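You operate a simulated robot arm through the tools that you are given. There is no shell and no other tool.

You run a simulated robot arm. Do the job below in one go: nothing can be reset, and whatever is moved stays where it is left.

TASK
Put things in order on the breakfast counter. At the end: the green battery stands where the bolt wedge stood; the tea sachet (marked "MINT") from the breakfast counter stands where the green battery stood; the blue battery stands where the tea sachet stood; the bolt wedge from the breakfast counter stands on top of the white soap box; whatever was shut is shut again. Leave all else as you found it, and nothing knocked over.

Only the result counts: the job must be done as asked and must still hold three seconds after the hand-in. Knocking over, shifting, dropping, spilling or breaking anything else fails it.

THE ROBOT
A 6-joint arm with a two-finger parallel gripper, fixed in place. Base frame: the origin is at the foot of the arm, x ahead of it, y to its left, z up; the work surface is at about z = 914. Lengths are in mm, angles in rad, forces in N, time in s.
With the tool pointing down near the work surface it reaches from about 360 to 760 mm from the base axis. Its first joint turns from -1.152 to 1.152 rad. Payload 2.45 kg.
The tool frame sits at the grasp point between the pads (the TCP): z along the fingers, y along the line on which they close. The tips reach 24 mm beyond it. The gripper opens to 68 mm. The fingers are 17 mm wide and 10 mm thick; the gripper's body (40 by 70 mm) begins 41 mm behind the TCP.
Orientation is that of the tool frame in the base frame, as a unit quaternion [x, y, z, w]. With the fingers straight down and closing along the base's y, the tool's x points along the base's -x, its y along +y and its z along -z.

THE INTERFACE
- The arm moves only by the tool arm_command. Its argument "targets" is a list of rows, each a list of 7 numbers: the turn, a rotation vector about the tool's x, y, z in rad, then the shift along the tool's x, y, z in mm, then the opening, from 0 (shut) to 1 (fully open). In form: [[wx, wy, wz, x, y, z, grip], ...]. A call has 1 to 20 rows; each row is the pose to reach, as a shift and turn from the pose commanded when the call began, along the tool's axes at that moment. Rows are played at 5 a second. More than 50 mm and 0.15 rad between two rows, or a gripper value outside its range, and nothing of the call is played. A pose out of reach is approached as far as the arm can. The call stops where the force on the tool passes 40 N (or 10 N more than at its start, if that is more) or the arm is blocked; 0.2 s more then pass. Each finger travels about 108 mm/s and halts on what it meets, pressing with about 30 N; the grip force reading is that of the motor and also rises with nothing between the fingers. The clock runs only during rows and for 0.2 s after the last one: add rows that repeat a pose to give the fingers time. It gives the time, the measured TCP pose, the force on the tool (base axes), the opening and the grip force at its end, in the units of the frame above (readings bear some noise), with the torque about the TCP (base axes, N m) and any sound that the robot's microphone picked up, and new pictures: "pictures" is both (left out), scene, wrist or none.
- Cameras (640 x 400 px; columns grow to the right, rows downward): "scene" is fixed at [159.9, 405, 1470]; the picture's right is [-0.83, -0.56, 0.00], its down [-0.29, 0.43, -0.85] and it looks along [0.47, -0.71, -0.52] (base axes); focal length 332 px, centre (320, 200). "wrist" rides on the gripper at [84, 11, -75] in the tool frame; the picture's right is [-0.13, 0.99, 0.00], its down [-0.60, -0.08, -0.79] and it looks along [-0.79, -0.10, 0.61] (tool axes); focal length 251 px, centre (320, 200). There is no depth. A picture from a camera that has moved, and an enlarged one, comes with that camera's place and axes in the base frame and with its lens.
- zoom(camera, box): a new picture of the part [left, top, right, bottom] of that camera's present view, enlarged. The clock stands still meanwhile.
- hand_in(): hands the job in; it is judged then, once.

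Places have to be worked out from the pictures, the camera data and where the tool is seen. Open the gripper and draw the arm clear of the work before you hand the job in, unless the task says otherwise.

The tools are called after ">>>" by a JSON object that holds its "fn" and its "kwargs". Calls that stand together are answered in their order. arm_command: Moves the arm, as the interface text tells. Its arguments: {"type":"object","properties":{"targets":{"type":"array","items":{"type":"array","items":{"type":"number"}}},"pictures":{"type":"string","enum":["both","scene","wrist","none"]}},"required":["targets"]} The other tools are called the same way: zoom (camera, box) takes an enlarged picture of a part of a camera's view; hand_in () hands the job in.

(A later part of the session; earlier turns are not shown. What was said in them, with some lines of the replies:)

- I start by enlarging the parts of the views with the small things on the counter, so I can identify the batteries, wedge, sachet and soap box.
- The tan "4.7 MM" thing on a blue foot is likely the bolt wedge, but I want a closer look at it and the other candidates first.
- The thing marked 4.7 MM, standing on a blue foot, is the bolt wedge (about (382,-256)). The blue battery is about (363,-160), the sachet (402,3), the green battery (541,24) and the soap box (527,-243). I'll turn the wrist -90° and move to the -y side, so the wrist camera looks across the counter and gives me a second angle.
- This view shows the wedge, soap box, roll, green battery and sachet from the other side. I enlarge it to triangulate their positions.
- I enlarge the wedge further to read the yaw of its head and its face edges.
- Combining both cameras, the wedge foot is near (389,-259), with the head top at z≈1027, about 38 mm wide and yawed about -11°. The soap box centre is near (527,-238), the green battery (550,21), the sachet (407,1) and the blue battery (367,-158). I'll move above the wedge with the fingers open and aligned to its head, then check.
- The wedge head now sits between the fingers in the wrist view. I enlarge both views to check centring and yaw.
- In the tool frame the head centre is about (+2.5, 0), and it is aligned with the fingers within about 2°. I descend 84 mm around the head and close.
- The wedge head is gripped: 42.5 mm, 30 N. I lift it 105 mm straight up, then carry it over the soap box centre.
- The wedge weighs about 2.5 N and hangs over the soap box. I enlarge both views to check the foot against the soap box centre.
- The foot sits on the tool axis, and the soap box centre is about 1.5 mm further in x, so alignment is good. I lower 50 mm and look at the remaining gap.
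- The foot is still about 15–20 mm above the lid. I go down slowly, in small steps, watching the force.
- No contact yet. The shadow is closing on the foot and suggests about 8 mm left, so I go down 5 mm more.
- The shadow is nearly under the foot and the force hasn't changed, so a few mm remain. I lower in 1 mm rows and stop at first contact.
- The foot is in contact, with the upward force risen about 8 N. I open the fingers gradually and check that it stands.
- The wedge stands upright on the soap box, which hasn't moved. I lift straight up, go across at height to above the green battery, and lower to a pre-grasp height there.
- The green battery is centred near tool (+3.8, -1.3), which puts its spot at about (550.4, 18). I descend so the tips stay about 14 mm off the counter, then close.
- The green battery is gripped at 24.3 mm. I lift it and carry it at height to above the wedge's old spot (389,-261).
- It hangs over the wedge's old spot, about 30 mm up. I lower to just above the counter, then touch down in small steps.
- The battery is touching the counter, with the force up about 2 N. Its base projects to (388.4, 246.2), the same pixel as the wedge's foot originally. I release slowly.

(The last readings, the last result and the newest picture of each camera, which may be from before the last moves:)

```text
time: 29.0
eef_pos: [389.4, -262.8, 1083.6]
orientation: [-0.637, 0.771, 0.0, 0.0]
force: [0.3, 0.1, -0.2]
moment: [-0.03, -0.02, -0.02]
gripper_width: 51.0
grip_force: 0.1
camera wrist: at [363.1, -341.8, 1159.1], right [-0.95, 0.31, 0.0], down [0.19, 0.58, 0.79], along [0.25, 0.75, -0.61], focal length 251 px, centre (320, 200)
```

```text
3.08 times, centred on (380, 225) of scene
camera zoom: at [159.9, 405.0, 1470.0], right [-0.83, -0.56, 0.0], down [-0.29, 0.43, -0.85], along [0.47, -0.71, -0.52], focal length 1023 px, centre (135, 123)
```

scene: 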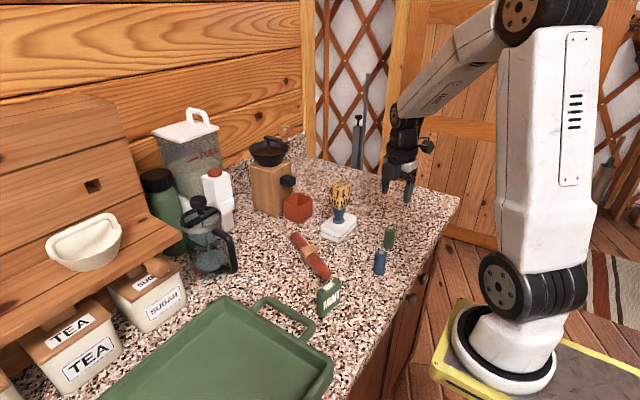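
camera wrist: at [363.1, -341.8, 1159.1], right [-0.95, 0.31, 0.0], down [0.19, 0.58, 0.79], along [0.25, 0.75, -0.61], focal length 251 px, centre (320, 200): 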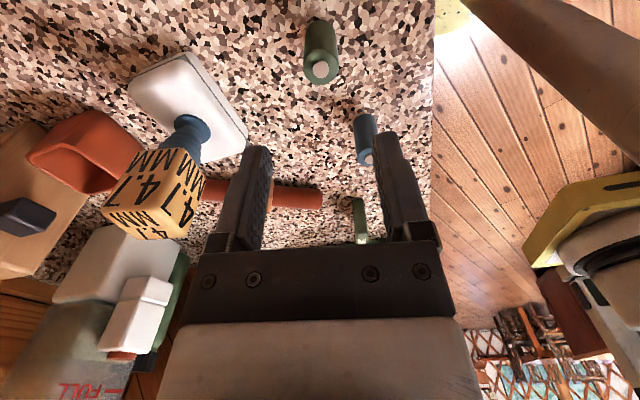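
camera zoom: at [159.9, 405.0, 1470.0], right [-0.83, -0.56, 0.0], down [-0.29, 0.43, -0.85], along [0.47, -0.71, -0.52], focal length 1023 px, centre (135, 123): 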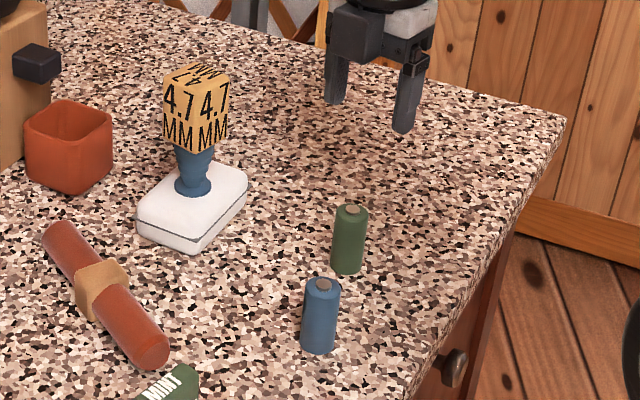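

The green battery stands where the wedge stood. Next is the sachet: I move to above (407, 1) and look.

>>> {"fn": "arm_command", "kwargs": {"targets": [[0, 0, 0, -37.2, 4.6, 0, 0.75], [0, 0, 0, -74.4, 9.1, 0, 0.75], [0, 0, 0, -111.7, 13.7, 0, 0.75], [0, 0, 0, -148.9, 18.3, 0, 0.75], [0, 0, 0, -186.1, 22.9, 0, 0.75], [0, 0, 0, -223.4, 27.4, 0, 0.75], [0, 0, 0, -260.6, 32, 0, 0.85], [0, 0, 0, -260.6, 32, 15, 0.85], [0, 0, 0, -260.6, 32, 30, 0.85], [0, 0, 0, -260.6, 32, 30, 0.85]], "pictures": "both"}}

>>> {"fn": "zoom", "kwargs": {"camera": "wrist", "box": [240, 0, 400, 110]}}

>>> {"fn": "zoom", "kwargs": {"camera": "scene", "box": [270, 200, 390, 330]}}

```text
time: 31.2
eef_pos: [408.0, 0.4, 1053.1]
orientation: [-0.637, 0.771, 0.001, 0.0]
force: [-1.0, 0.5, 0.0]
moment: [0.02, -0.03, -0.03]
gripper_width: 57.8
grip_force: 0.0
camera wrist: at [380.8, -78.4, 1129.2], right [-0.95, 0.31, 0.0], down [0.19, 0.58, 0.79], along [0.25, 0.75, -0.61], focal length 251 px, centre (320, 200)
```

scene: 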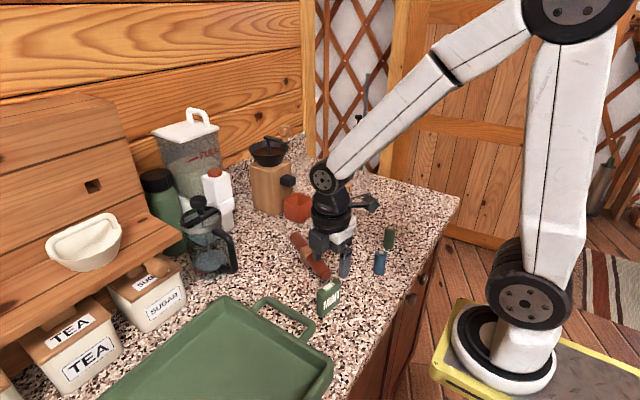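
wrist: 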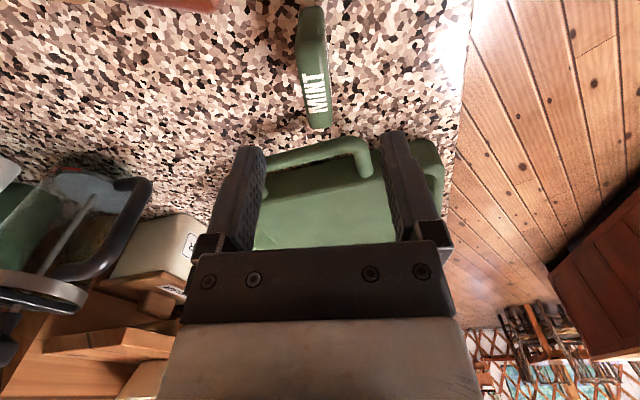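

```text
3.64 times, centred on (320, 55) of wrist
camera zoom: at [380.8, -78.4, 1129.2], right [-0.95, 0.31, 0.0], down [0.19, 0.58, 0.79], along [0.25, 0.75, -0.61], focal length 914 px, centre (320, 727)
```

zoom: 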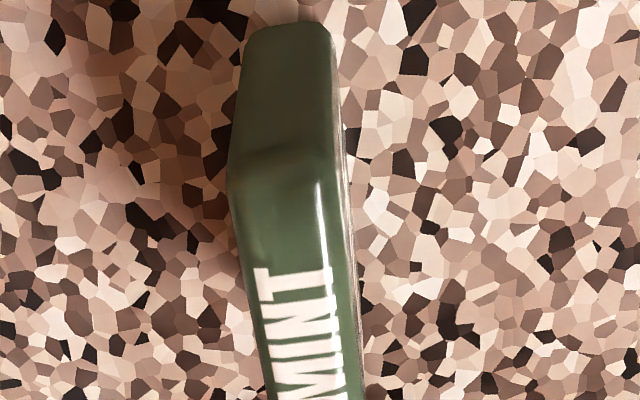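

```text
3.08 times, centred on (330, 265) of scene
camera zoom: at [159.9, 405.0, 1470.0], right [-0.83, -0.56, 0.0], down [-0.29, 0.43, -0.85], along [0.47, -0.71, -0.52], focal length 1023 px, centre (289, 0)
```

zoom: 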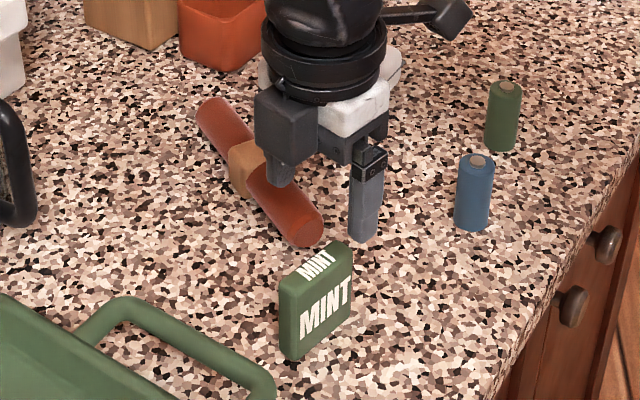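

The sachet is about 17 mm thick and 50 mm long, centred at tool (+0.4, -3.4) and rotated about 2° from the tool. I correct for that, descend 100 mm and grip it across its thickness.

>>> {"fn": "arm_command", "kwargs": {"targets": [[0, 0, 0.035, 0.4, -3.4, 15, 0.75], [0, 0, 0.035, 0.4, -3.4, 40, 0.7], [0, 0, 0.035, 0.4, -3.4, 65, 0.7], [0, 0, 0.035, 0.4, -3.4, 85, 0.7], [0, 0, 0.035, 0.4, -3.4, 100, 0.7], [0, 0, 0.035, 0.4, -3.4, 100, 0.7], [0, 0, 0.035, 0.4, -3.4, 100, 0.5], [0, 0, 0.035, 0.4, -3.4, 100, 0.3], [0, 0, 0.035, 0.4, -3.4, 100, 0.1], [0, 0, 0.035, 0.4, -3.4, 100, 0.1], [0, 0, 0.035, 0.4, -3.4, 100, 0.1]], "pictures": "both"}}

>>> {"fn": "zoom", "kwargs": {"camera": "scene", "box": [270, 200, 390, 330]}}

```text
time: 33.6
eef_pos: [409.6, -1.9, 952.6]
orientation: [-0.623, 0.782, 0.0, 0.0]
force: [-0.1, 0.0, 0.0]
moment: [-0.01, -0.02, 0.0]
gripper_width: 16.9
grip_force: 30.1
camera wrist: at [380.5, -79.3, 1028.4], right [-0.94, 0.35, 0.0], down [0.21, 0.57, 0.79], along [0.28, 0.74, -0.61], focal length 251 px, centre (320, 200)
```

scene: 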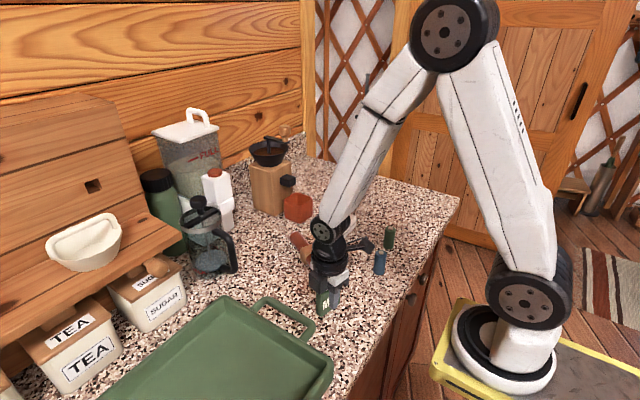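
wrist: 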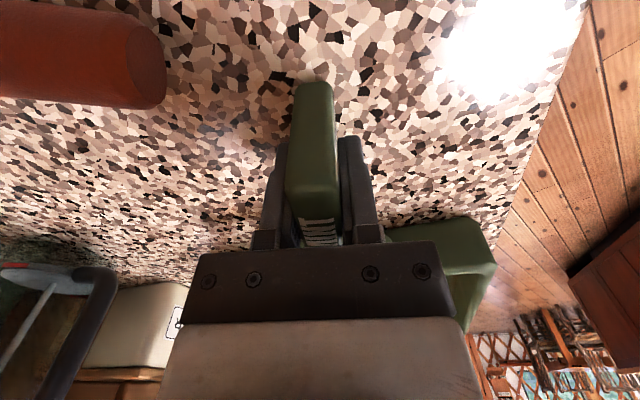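

```text
3.08 times, centred on (330, 265) of scene
camera zoom: at [159.9, 405.0, 1470.0], right [-0.83, -0.56, 0.0], down [-0.29, 0.43, -0.85], along [0.47, -0.71, -0.52], focal length 1023 px, centre (289, 0)
```

zoom: 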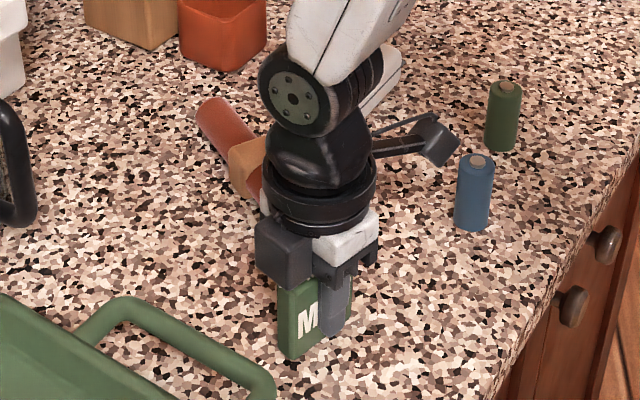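

The sachet is gripped at 16.9 mm. I lift it, carry it to the green battery's old spot (550.6, 17.5), and stop about 30 mm above.

>>> {"fn": "arm_command", "kwargs": {"targets": [[0, 0, 0, 0, 0, -8, 0.1], [0, 0, 0, 0, 0, -30, 0.1], [0, 0, 0, 0, 0, -65, 0.1], [0, 0, 0, 0, 0, -100, 0.1], [0, 0, 0, -12, -33, -100, 0.1], [0, 0, 0, -24.5, -66.5, -100, 0.1], [0, 0, 0, -37, -100, -100, 0.1], [0, 0, 0, -49, -132.9, -100, 0.1], [0, 0, 0, -49, -132.9, -75, 0.1], [0, 0, 0, -49, -132.9, -50, 0.1], [0, 0, 0, -49, -132.9, -30, 0.1], [0, 0, 0, -49, -132.9, -30, 0.1]], "pictures": "both"}}

>>> {"fn": "zoom", "kwargs": {"camera": "scene", "box": [220, 190, 340, 320]}}

```text
time: 36.2
eef_pos: [550.9, 18.2, 982.3]
orientation: [-0.623, 0.782, 0.001, 0.0]
force: [-0.9, 0.1, -0.4]
moment: [0.0, 0.01, -0.01]
gripper_width: 17.2
grip_force: 30.1
camera wrist: at [521.4, -60.2, 1057.3], right [-0.94, 0.35, 0.0], down [0.21, 0.57, 0.79], along [0.28, 0.74, -0.61], focal length 251 px, centre (320, 200)
```

scene: 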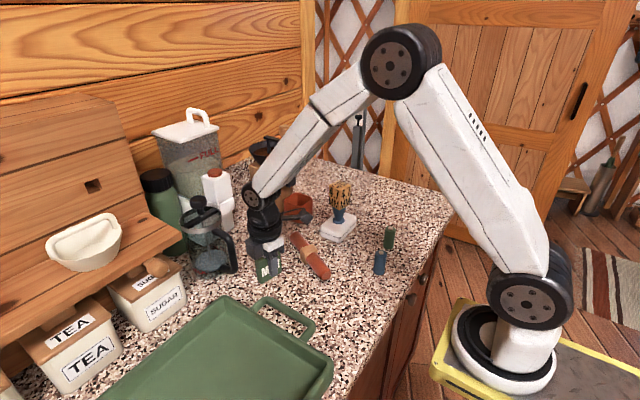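
wrist: 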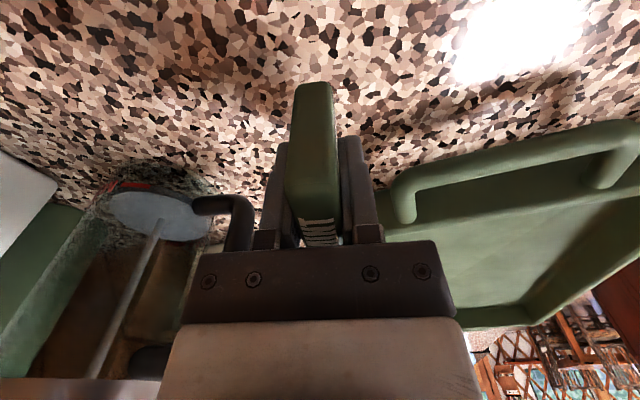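

```text
3.08 times, centred on (280, 255) of scene
camera zoom: at [159.9, 405.0, 1470.0], right [-0.83, -0.56, 0.0], down [-0.29, 0.43, -0.85], along [0.47, -0.71, -0.52], focal length 1023 px, centre (443, 31)
```

zoom: 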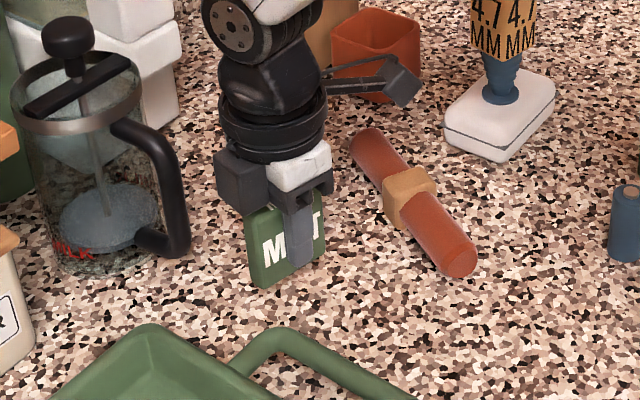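

Clear of the French press handle and tray, as it was during the battery pick. I lower the last 30 mm, slowly at the end.

>>> {"fn": "arm_command", "kwargs": {"targets": [[0, 0, 0, 0, 0, 8, 0.1], [0, 0, 0, 0, 0, 16, 0.1], [0, 0, 0, 0, 0, 22, 0.1], [0, 0, 0, 0, 0, 26, 0.1], [0, 0, 0, 0, 0, 28, 0.1], [0, 0, 0, 0, 0, 29, 0.1], [0, 0, 0, 0, 0, 29.7, 0.1], [0, 0, 0, 0, 0, 29.7, 0.1]], "pictures": "none"}}

>>> {"fn": "zoom", "kwargs": {"camera": "scene", "box": [240, 230, 310, 310]}}

>>> {"fn": "zoom", "kwargs": {"camera": "wrist", "box": [240, 60, 400, 170]}}

```text
time: 38.0
eef_pos: [550.8, 17.8, 953.9]
orientation: [-0.623, 0.782, 0.0, 0.0]
force: [-0.1, 0.5, -0.9]
moment: [-0.01, 0.0, -0.01]
gripper_width: 17.0
grip_force: 30.7
```

```text
5.00 times, centred on (275, 270) of scene
camera zoom: at [159.9, 405.0, 1470.0], right [-0.83, -0.56, 0.0], down [-0.29, 0.43, -0.85], along [0.47, -0.71, -0.52], focal length 1663 px, centre (545, -150)
```

zoom: 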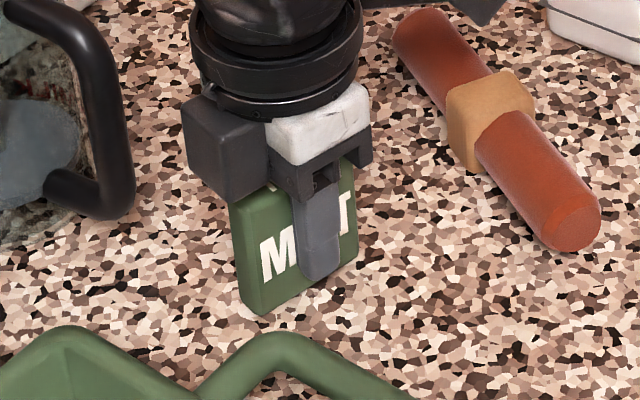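

```text
3.64 times, centred on (320, 115) of wrist
camera zoom: at [521.3, -61.2, 1029.0], right [-0.94, 0.35, 0.0], down [0.21, 0.57, 0.79], along [0.28, 0.74, -0.61], focal length 914 px, centre (320, 509)
```

zoom: 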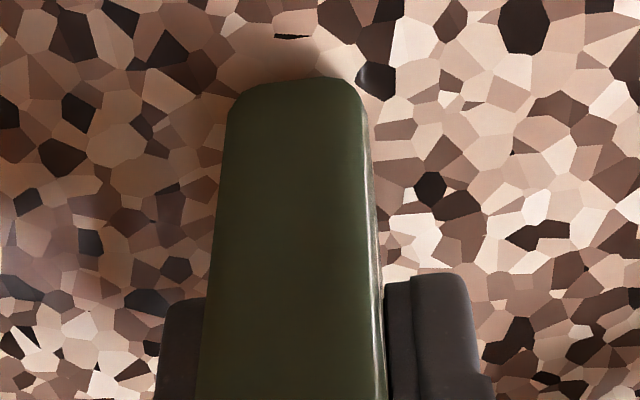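

There's no clear contact force yet, so I step down another 1 mm.

>>> {"fn": "arm_command", "kwargs": {"targets": [[0, 0, 0, 0, 0, 0.5, 0.1], [0, 0, 0, 0, 0, 1, 0.1], [0, 0, 0, 0, 0, 1, 0.1]], "pictures": "none"}}

```text
time: 38.8
eef_pos: [550.9, 17.2, 953.5]
orientation: [-0.623, 0.782, 0.0, 0.001]
force: [-3.9, -1.0, 9.2]
moment: [-0.06, 0.14, 0.0]
gripper_width: 17.3
grip_force: 30.2
```

Contact is at about 9 N. I ease off half a millimetre and open slowly, then rise straight up.

>>> {"fn": "arm_command", "kwargs": {"targets": [[0, 0, 0, 0, 0, -0.5, 0.1], [0, 0, 0, 0, 0, -0.5, 0.23], [0, 0, 0, 0, 0, -0.5, 0.28], [0, 0, 0, 0, 0, -0.5, 0.35], [0, 0, 0, 0, 0, -0.5, 0.45], [0, 0, 0, 0, 0, -0.5, 0.55], [0, 0, 0, 0, 0, -0.5, 0.55], [0, 0, 0, 0, 0, -10, 0.55], [0, 0, 0, 0, 0, -30, 0.55], [0, 0, 0, 0, 0, -65, 0.55], [0, 0, 0, 0, 0, -105, 0.55], [0, 0, 0, 0, 0, -130, 0.6], [0, 0, 0, 0, 0, -130, 0.6]], "pictures": "both"}}

>>> {"fn": "zoom", "kwargs": {"camera": "scene", "box": [220, 190, 340, 320]}}

```text
time: 41.6
eef_pos: [551.1, 16.1, 1082.7]
orientation: [-0.623, 0.782, 0.0, 0.0]
force: [0.6, -0.3, 0.2]
moment: [-0.05, -0.01, 0.03]
gripper_width: 40.8
grip_force: 0.1
camera wrist: at [522.0, -62.3, 1157.8], right [-0.94, 0.35, 0.0], down [0.21, 0.57, 0.79], along [0.28, 0.74, -0.61], focal length 251 px, centre (320, 200)
```

scene: 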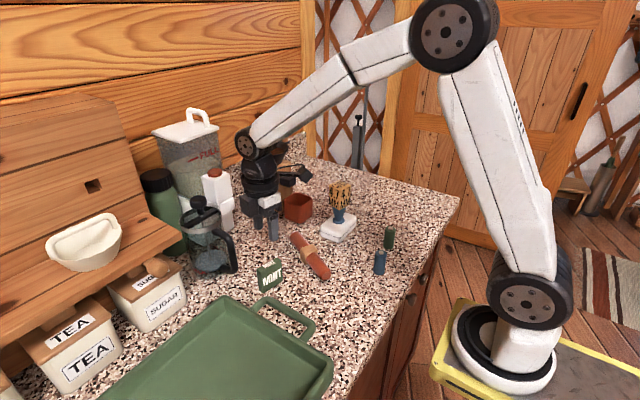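
wrist: 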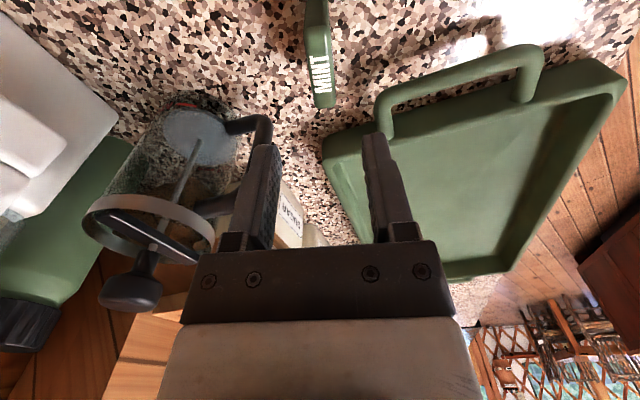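

```text
3.08 times, centred on (280, 255) of scene
camera zoom: at [159.9, 405.0, 1470.0], right [-0.83, -0.56, 0.0], down [-0.29, 0.43, -0.85], along [0.47, -0.71, -0.52], focal length 1023 px, centre (443, 31)
```

zoom: 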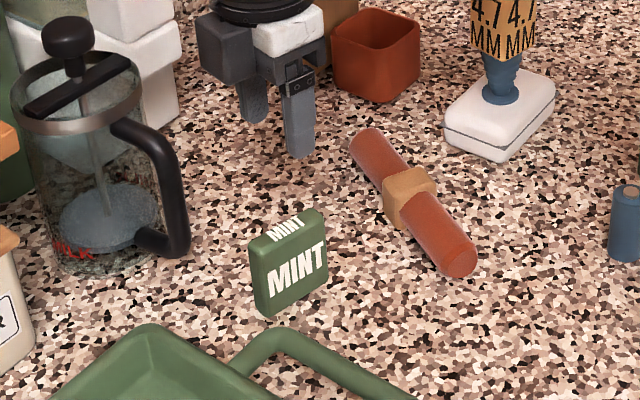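

The sachet stands where the green battery stood. Last is the blue battery: I move across at height to above (367,-158) and look.

>>> {"fn": "arm_command", "kwargs": {"targets": [[0, 0, 0, 30.3, 20, 0, 0.7], [0, 0, 0, 60.6, 40, 0, 0.7], [0, 0, 0, 90.9, 60, 0, 0.7], [0, 0, 0, 121.2, 79.9, 0, 0.7], [0, 0, 0, 151.5, 99.9, 0, 0.7], [0, 0, 0, 181.8, 119.8, 0, 0.8], [0, 0, 0, 212.1, 139.8, 0, 0.8], [0, 0, 0, 212.1, 139.8, 20, 0.8], [0, 0, 0, 212.1, 139.8, 38, 0.8], [0, 0, 0, 212.1, 139.8, 38, 0.8]], "pictures": "both"}}

>>> {"fn": "zoom", "kwargs": {"camera": "wrist", "box": [240, 0, 400, 110]}}

>>> {"fn": "zoom", "kwargs": {"camera": "scene", "box": [320, 170, 440, 300]}}

```text
time: 43.8
eef_pos: [366.2, -159.4, 1043.2]
orientation: [-0.623, 0.782, 0.001, 0.0]
force: [-0.5, -0.2, -0.9]
moment: [0.02, -0.01, 0.0]
gripper_width: 54.6
grip_force: 0.0
camera wrist: at [337.2, -237.2, 1119.1], right [-0.94, 0.35, 0.0], down [0.21, 0.57, 0.79], along [0.28, 0.74, -0.61], focal length 251 px, centre (320, 200)
```

scene: 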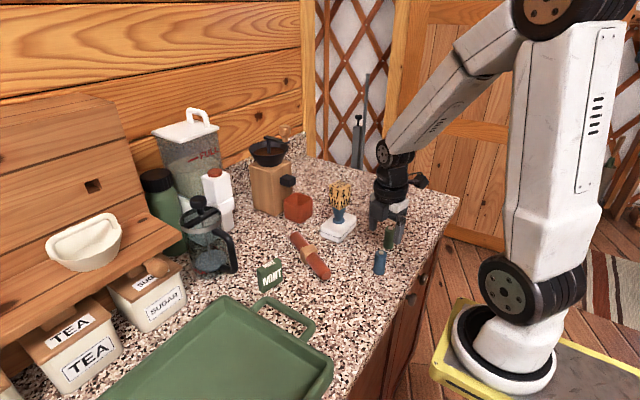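
wrist: 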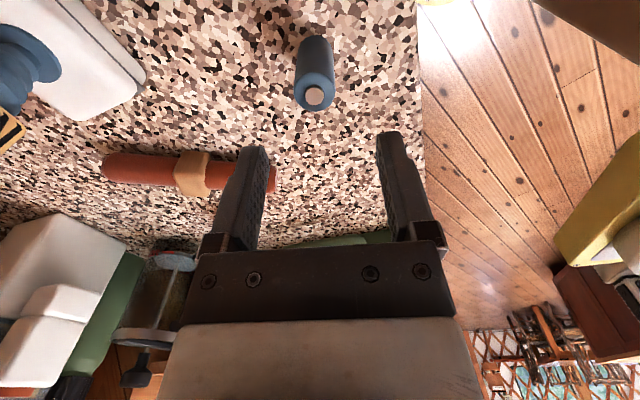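

```text
3.64 times, centred on (320, 55) of wrist
camera zoom: at [337.2, -237.2, 1119.1], right [-0.94, 0.35, 0.0], down [0.21, 0.57, 0.79], along [0.28, 0.74, -0.61], focal length 914 px, centre (320, 727)
```

zoom: 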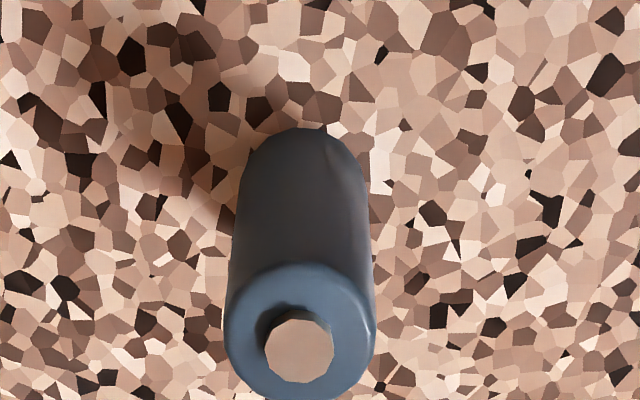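

```text
3.08 times, centred on (380, 235) of scene
camera zoom: at [159.9, 405.0, 1470.0], right [-0.83, -0.56, 0.0], down [-0.29, 0.43, -0.85], along [0.47, -0.71, -0.52], focal length 1023 px, centre (135, 92)
```

zoom: 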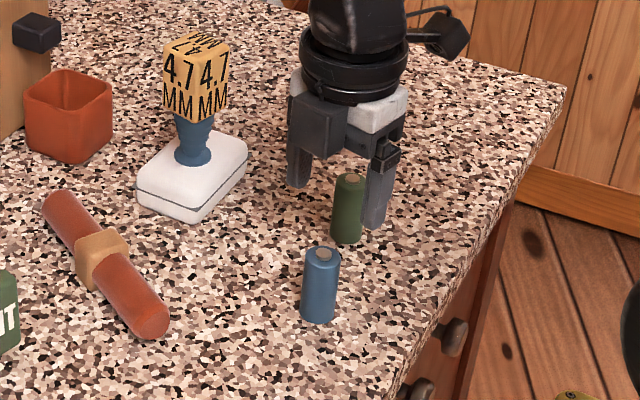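

The blue battery is centred at tool (+2.6, -3). I descend to the same grasp height as before and close.

>>> {"fn": "arm_command", "kwargs": {"targets": [[0, 0, 0, 2.6, -3, 15, 0.8], [0, 0, 0, 2.6, -3, 35, 0.8], [0, 0, 0, 2.6, -3, 55, 0.8], [0, 0, 0, 2.6, -3, 75, 0.8], [0, 0, 0, 2.6, -3, 91, 0.8], [0, 0, 0, 2.6, -3, 91, 0.8], [0, 0, 0, 2.6, -3, 91, 0.6], [0, 0, 0, 2.6, -3, 91, 0.45], [0, 0, 0, 2.6, -3, 91, 0.2], [0, 0, 0, 2.6, -3, 91, 0.2], [0, 0, 0, 2.6, -3, 91, 0.2]], "pictures": "both"}}

```text
time: 46.2
eef_pos: [369.3, -162.5, 951.7]
orientation: [-0.623, 0.782, 0.0, 0.0]
force: [0.3, -0.3, -0.2]
moment: [0.01, -0.02, 0.01]
gripper_width: 24.5
grip_force: 29.9
camera wrist: at [339.9, -240.8, 1027.8], right [-0.94, 0.35, 0.0], down [0.21, 0.57, 0.79], along [0.28, 0.74, -0.61], focal length 251 px, centre (320, 200)
```

scene: 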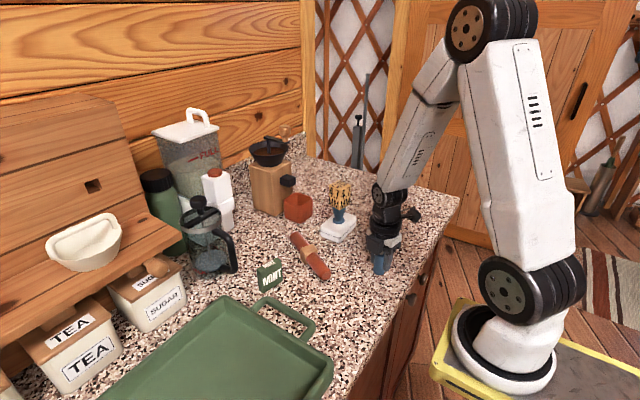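
wrist: 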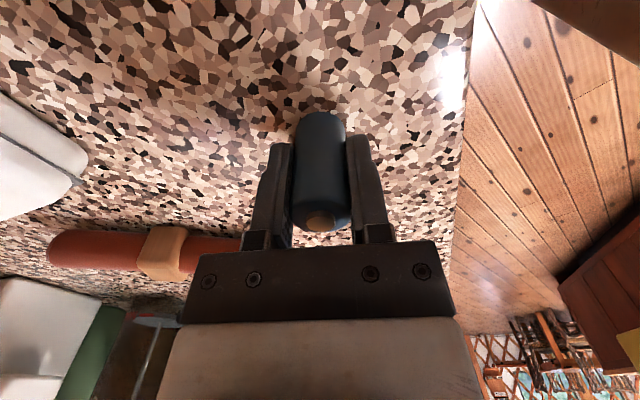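

The blue battery is gripped at 24.5 mm. I lift it and carry it to above the sachet's old spot (410,-0.5).

>>> {"fn": "arm_command", "kwargs": {"targets": [[0, 0, 0, 0, 0, -8, 0.2], [0, 0, 0, 0, 0, -30, 0.2], [0, 0, 0, 0, 0, -65, 0.2], [0, 0, 0, 0, 0, -100, 0.2], [0, 0, 0, -33, -0.8, -100, 0.2], [0, 0, 0, -66, -1.6, -100, 0.2], [0, 0, 0, -99, -2.4, -100, 0.2], [0, 0, 0, -132, -3.2, -100, 0.2], [0, 0, 0, -164.9, -4, -100, 0.2], [0, 0, 0, -164.9, -4, -75, 0.2], [0, 0, 0, -164.9, -4, -50, 0.2], [0, 0, 0, -164.9, -4, -30, 0.2], [0, 0, 0, -164.9, -4, -30, 0.2]], "pictures": "both"}}

>>> {"fn": "zoom", "kwargs": {"camera": "scene", "box": [270, 200, 390, 330]}}

```text
time: 49.0
eef_pos: [411.5, -2.7, 983.7]
orientation: [-0.623, 0.782, 0.0, 0.0]
force: [0.5, -0.2, 0.1]
moment: [0.01, -0.05, 0.02]
gripper_width: 24.5
grip_force: 29.6
camera wrist: at [381.6, -80.8, 1058.8], right [-0.94, 0.35, 0.0], down [0.21, 0.57, 0.79], along [0.28, 0.74, -0.61], focal length 251 px, centre (320, 200)
```

scene: 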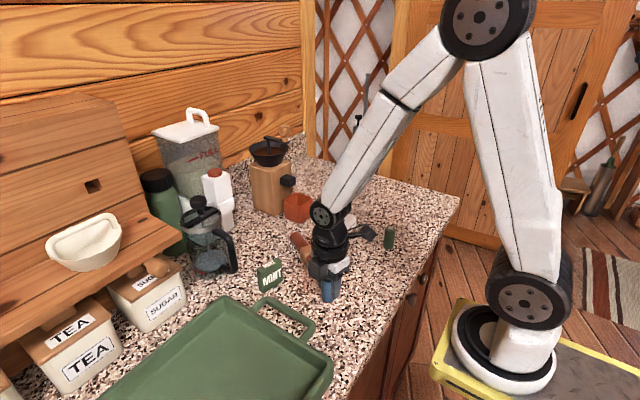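
wrist: 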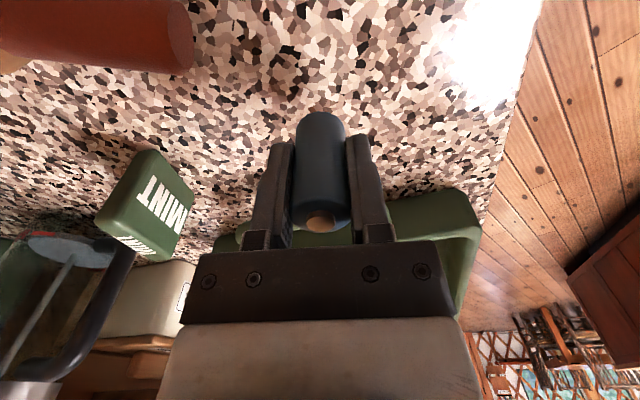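

```text
3.08 times, centred on (330, 265) of scene
camera zoom: at [159.9, 405.0, 1470.0], right [-0.83, -0.56, 0.0], down [-0.29, 0.43, -0.85], along [0.47, -0.71, -0.52], focal length 1023 px, centre (289, 0)
```

zoom: 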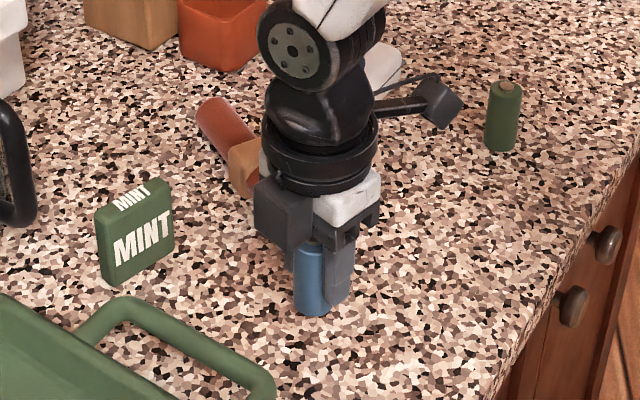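

It hangs over the sachet's old spot. I lower the last 30 mm, slowly at the end.

>>> {"fn": "arm_command", "kwargs": {"targets": [[0, 0, 0, 0, 0, 8, 0.2], [0, 0, 0, 0, 0, 16, 0.2], [0, 0, 0, 0, 0, 22, 0.2], [0, 0, 0, 0, 0, 26, 0.2], [0, 0, 0, 0, 0, 28, 0.2], [0, 0, 0, 0, 0, 29, 0.2], [0, 0, 0, 0, 0, 29.7, 0.2], [0, 0, 0, 0, 0, 29.7, 0.2]], "pictures": "none"}}

>>> {"fn": "zoom", "kwargs": {"camera": "scene", "box": [290, 250, 360, 330]}}

```text
time: 50.8
eef_pos: [410.9, -1.2, 953.4]
orientation: [-0.623, 0.782, 0.0, 0.001]
force: [0.0, 0.1, -0.5]
moment: [0.01, 0.01, 0.01]
gripper_width: 24.4
grip_force: 29.9
```

```text
5.00 times, centred on (325, 290) of scene
camera zoom: at [159.9, 405.0, 1470.0], right [-0.83, -0.56, 0.0], down [-0.29, 0.43, -0.85], along [0.47, -0.71, -0.52], focal length 1663 px, centre (295, -250)
```

zoom: 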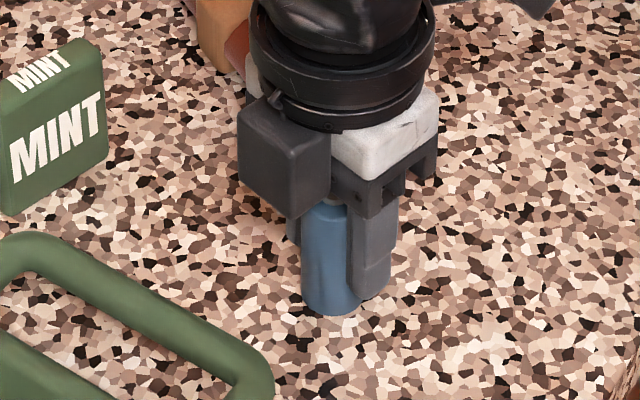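

Not clearly in contact yet, so I step down another millimetre.

>>> {"fn": "arm_command", "kwargs": {"targets": [[0, 0, 0, 0, 0, 0.5, 0.2], [0, 0, 0, 0, 0, 1, 0.2], [0, 0, 0, 0, 0, 1, 0.2]], "pictures": "none"}}

```text
time: 51.6
eef_pos: [410.1, -1.2, 953.2]
orientation: [-0.623, 0.782, 0.0, -0.001]
force: [0.2, -0.1, -1.7]
moment: [-0.01, 0.0, -0.03]
gripper_width: 24.4
grip_force: 30.3
```

Still no upward force, so I step down another millimetre.

>>> {"fn": "arm_command", "kwargs": {"targets": [[0, 0, 0, 0, 0, 0.5, 0.2], [0, 0, 0, 0, 0, 1, 0.2], [0, 0, 0, 0, 0, 1, 0.2]], "pictures": "none"}}

>>> {"fn": "zoom", "kwargs": {"camera": "wrist", "box": [270, 80, 370, 150]}}

```text
time: 52.4
eef_pos: [410.1, -1.7, 952.0]
orientation: [-0.623, 0.782, 0.0, 0.0]
force: [-5.2, 1.1, 12.0]
moment: [0.03, 0.14, -0.01]
gripper_width: 24.4
grip_force: 30.3
```

```text
5.71 times, centred on (320, 115) of wrist
camera zoom: at [381.3, -79.8, 1027.6], right [-0.94, 0.35, 0.0], down [0.21, 0.57, 0.79], along [0.28, 0.74, -0.61], focal length 1437 px, centre (320, 686)
```

zoom: 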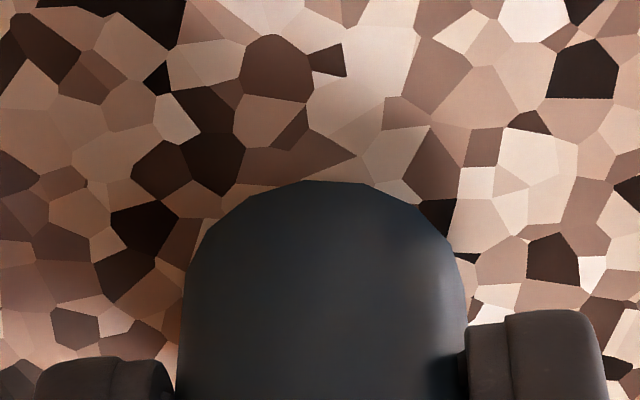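

The battery is now in firm contact at about 12 N. I ease off 0.6 mm, open slowly and rise straight up.

>>> {"fn": "arm_command", "kwargs": {"targets": [[0, 0, 0, 0, 0, -0.6, 0.2], [0, 0, 0, 0, 0, -0.6, 0.33], [0, 0, 0, 0, 0, -0.6, 0.38], [0, 0, 0, 0, 0, -0.6, 0.45], [0, 0, 0, 0, 0, -0.6, 0.55], [0, 0, 0, 0, 0, -0.6, 0.7], [0, 0, 0, 0, 0, -0.6, 0.75], [0, 0, 0, 0, 0, -10, 0.75], [0, 0, 0, 0, 0, -30, 0.75], [0, 0, 0, 0, 0, -65, 0.75], [0, 0, 0, 0, 0, -105, 0.75], [0, 0, 0, 0, 0, -140, 0.75], [0, 0, 0, 0, 0, -140, 0.75]], "pictures": "both"}}

>>> {"fn": "zoom", "kwargs": {"camera": "scene", "box": [240, 170, 440, 320]}}

```text
time: 55.2
eef_pos: [408.9, -2.7, 1090.3]
orientation: [-0.623, 0.782, 0.0, 0.0]
force: [-0.1, 0.8, 1.2]
moment: [0.01, -0.02, -0.01]
gripper_width: 50.7
grip_force: 0.0
camera wrist: at [380.0, -80.4, 1166.2], right [-0.94, 0.35, 0.0], down [0.21, 0.57, 0.79], along [0.28, 0.74, -0.61], focal length 251 px, centre (320, 200)
```

scene: 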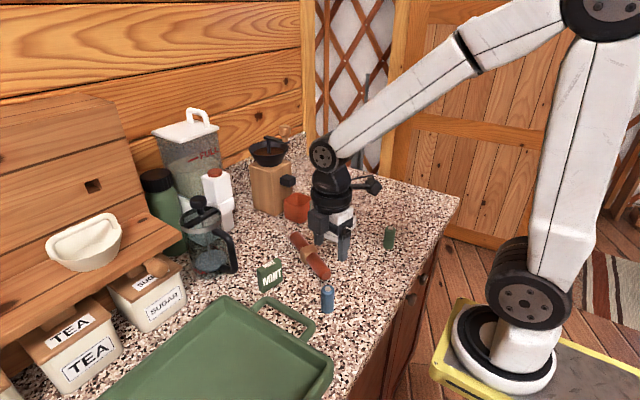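
wrist: 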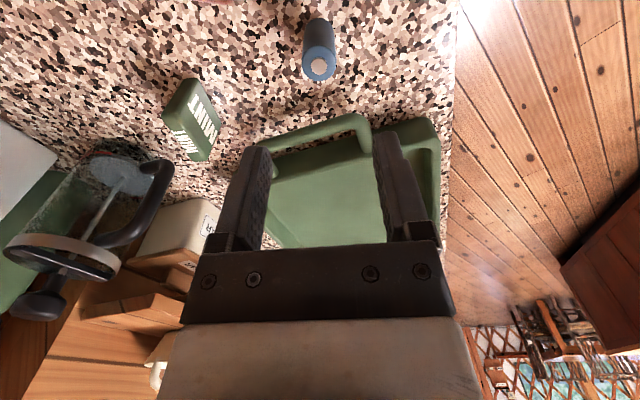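

```text
2.67 times, centred on (340, 245) of scene
camera zoom: at [159.9, 405.0, 1470.0], right [-0.83, -0.56, 0.0], down [-0.29, 0.43, -0.85], along [0.47, -0.71, -0.52], focal length 887 px, centre (267, 80)
```

zoom: 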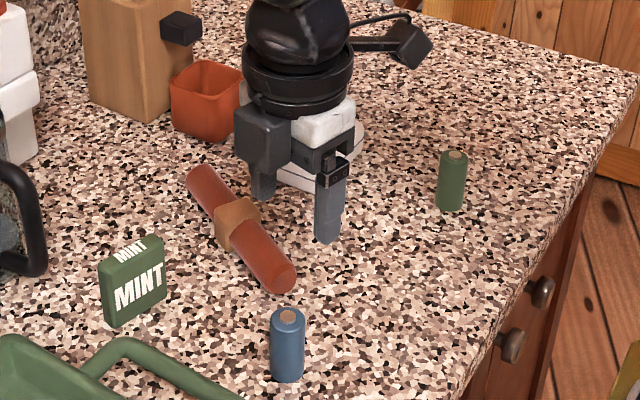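

The blue battery stands where the sachet was. I draw the arm up and clear, gripper fully open, and check the whole counter.

>>> {"fn": "arm_command", "kwargs": {"targets": [[0, 0, 0, 0, 0, -40, 1], [0, 0, 0, 0, 0, -80, 1], [0, 0, 0, 0, 0, -120, 1], [0, 0, 0, 0, 0, -150, 1], [0, 0, 0, 40, 0, -160, 1], [0, 0, 0, 80, 0, -160, 1], [0, 0, 0, 120, 0, -160, 1], [0, 0, 0, 160, 0, -160, 1], [0, 0, 0, 160, 0, -160, 1], [0, 0, 0, 160, 0, -160, 1]], "pictures": "both"}}

>>> {"fn": "zoom", "kwargs": {"camera": "scene", "box": [240, 170, 440, 320]}}

>>> {"fn": "zoom", "kwargs": {"camera": "scene", "box": [310, 170, 370, 250]}}

```text
time: 57.4
eef_pos: [374.8, -156.3, 1251.1]
orientation: [-0.623, 0.782, 0.0, 0.0]
force: [-0.2, -1.2, 0.3]
moment: [0.04, 0.0, 0.0]
gripper_width: 67.7
grip_force: 0.1
camera wrist: at [345.1, -235.8, 1327.1], right [-0.94, 0.35, 0.0], down [0.21, 0.57, 0.79], along [0.28, 0.74, -0.61], focal length 251 px, centre (320, 200)
```

scene: 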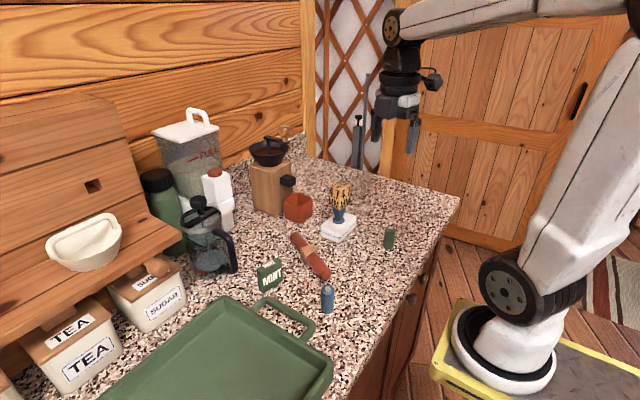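
wrist: 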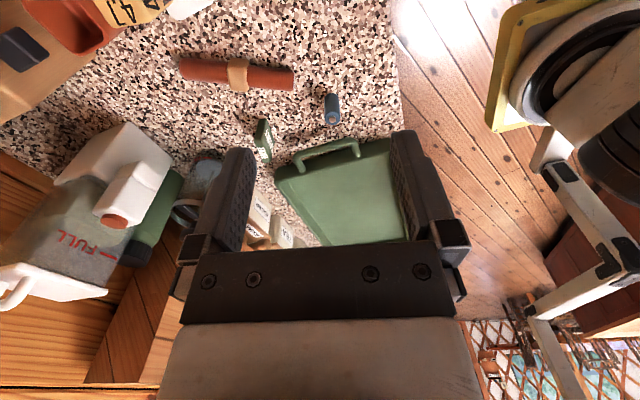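

```text
2.67 times, centred on (340, 245) of scene
camera zoom: at [159.9, 405.0, 1470.0], right [-0.83, -0.56, 0.0], down [-0.29, 0.43, -0.85], along [0.47, -0.71, -0.52], focal length 887 px, centre (267, 80)
```

zoom: 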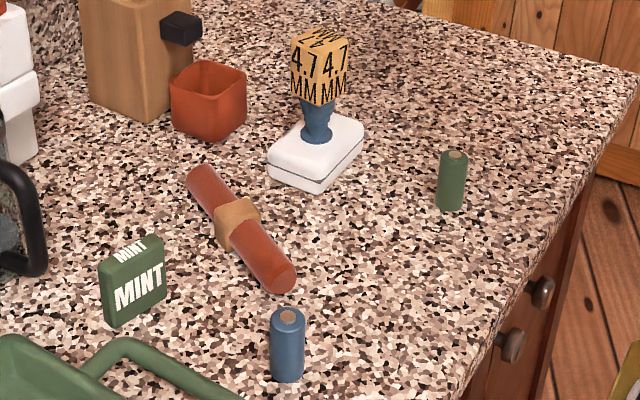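

```text
5.00 times, centred on (340, 210) of scene
camera zoom: at [159.9, 405.0, 1470.0], right [-0.83, -0.56, 0.0], down [-0.29, 0.43, -0.85], along [0.47, -0.71, -0.52], focal length 1663 px, centre (220, 150)
```

zoom: 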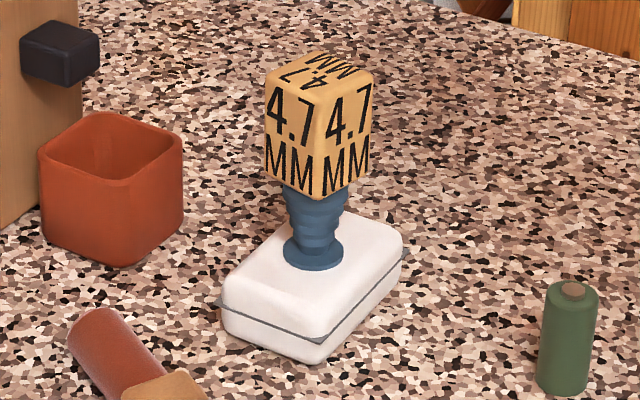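

The wedge stands on the soap box, the green battery on the wedge's spot, the sachet on the green battery's spot and the blue battery on the sachet's spot. Everything else looks unmoved and upright, the arm is clear and the gripper is open, so I hand in.

>>> {"fn": "hand_in", "kwargs": {}}

```text
The job is handed in.
```

All four moves are done and the job is handed in; the final pictures show everything upright. I took the tan "4.7 MM" piece on the blue foot to be the bolt wedge.

| Item | Now stands | How close |
|---|---|---|
| Bolt wedge | On top of the white soap box, about the middle of the lid | The soap box looks unmoved |
| Green battery | Where the bolt wedge stood | Lines up with the wedge's original position in the scene view |
| Tea sachet "MINT" | Where the green battery stood | Within about 5 mm by my estimate |
| Blue battery | Where the tea sachet stood | Within about 5 mm by my estimate |

I opened nothing, so there was nothing to shut again. The roll, tray, French press and the rest look as they were. The arm was raised clear with the gripper open before the hand-in.
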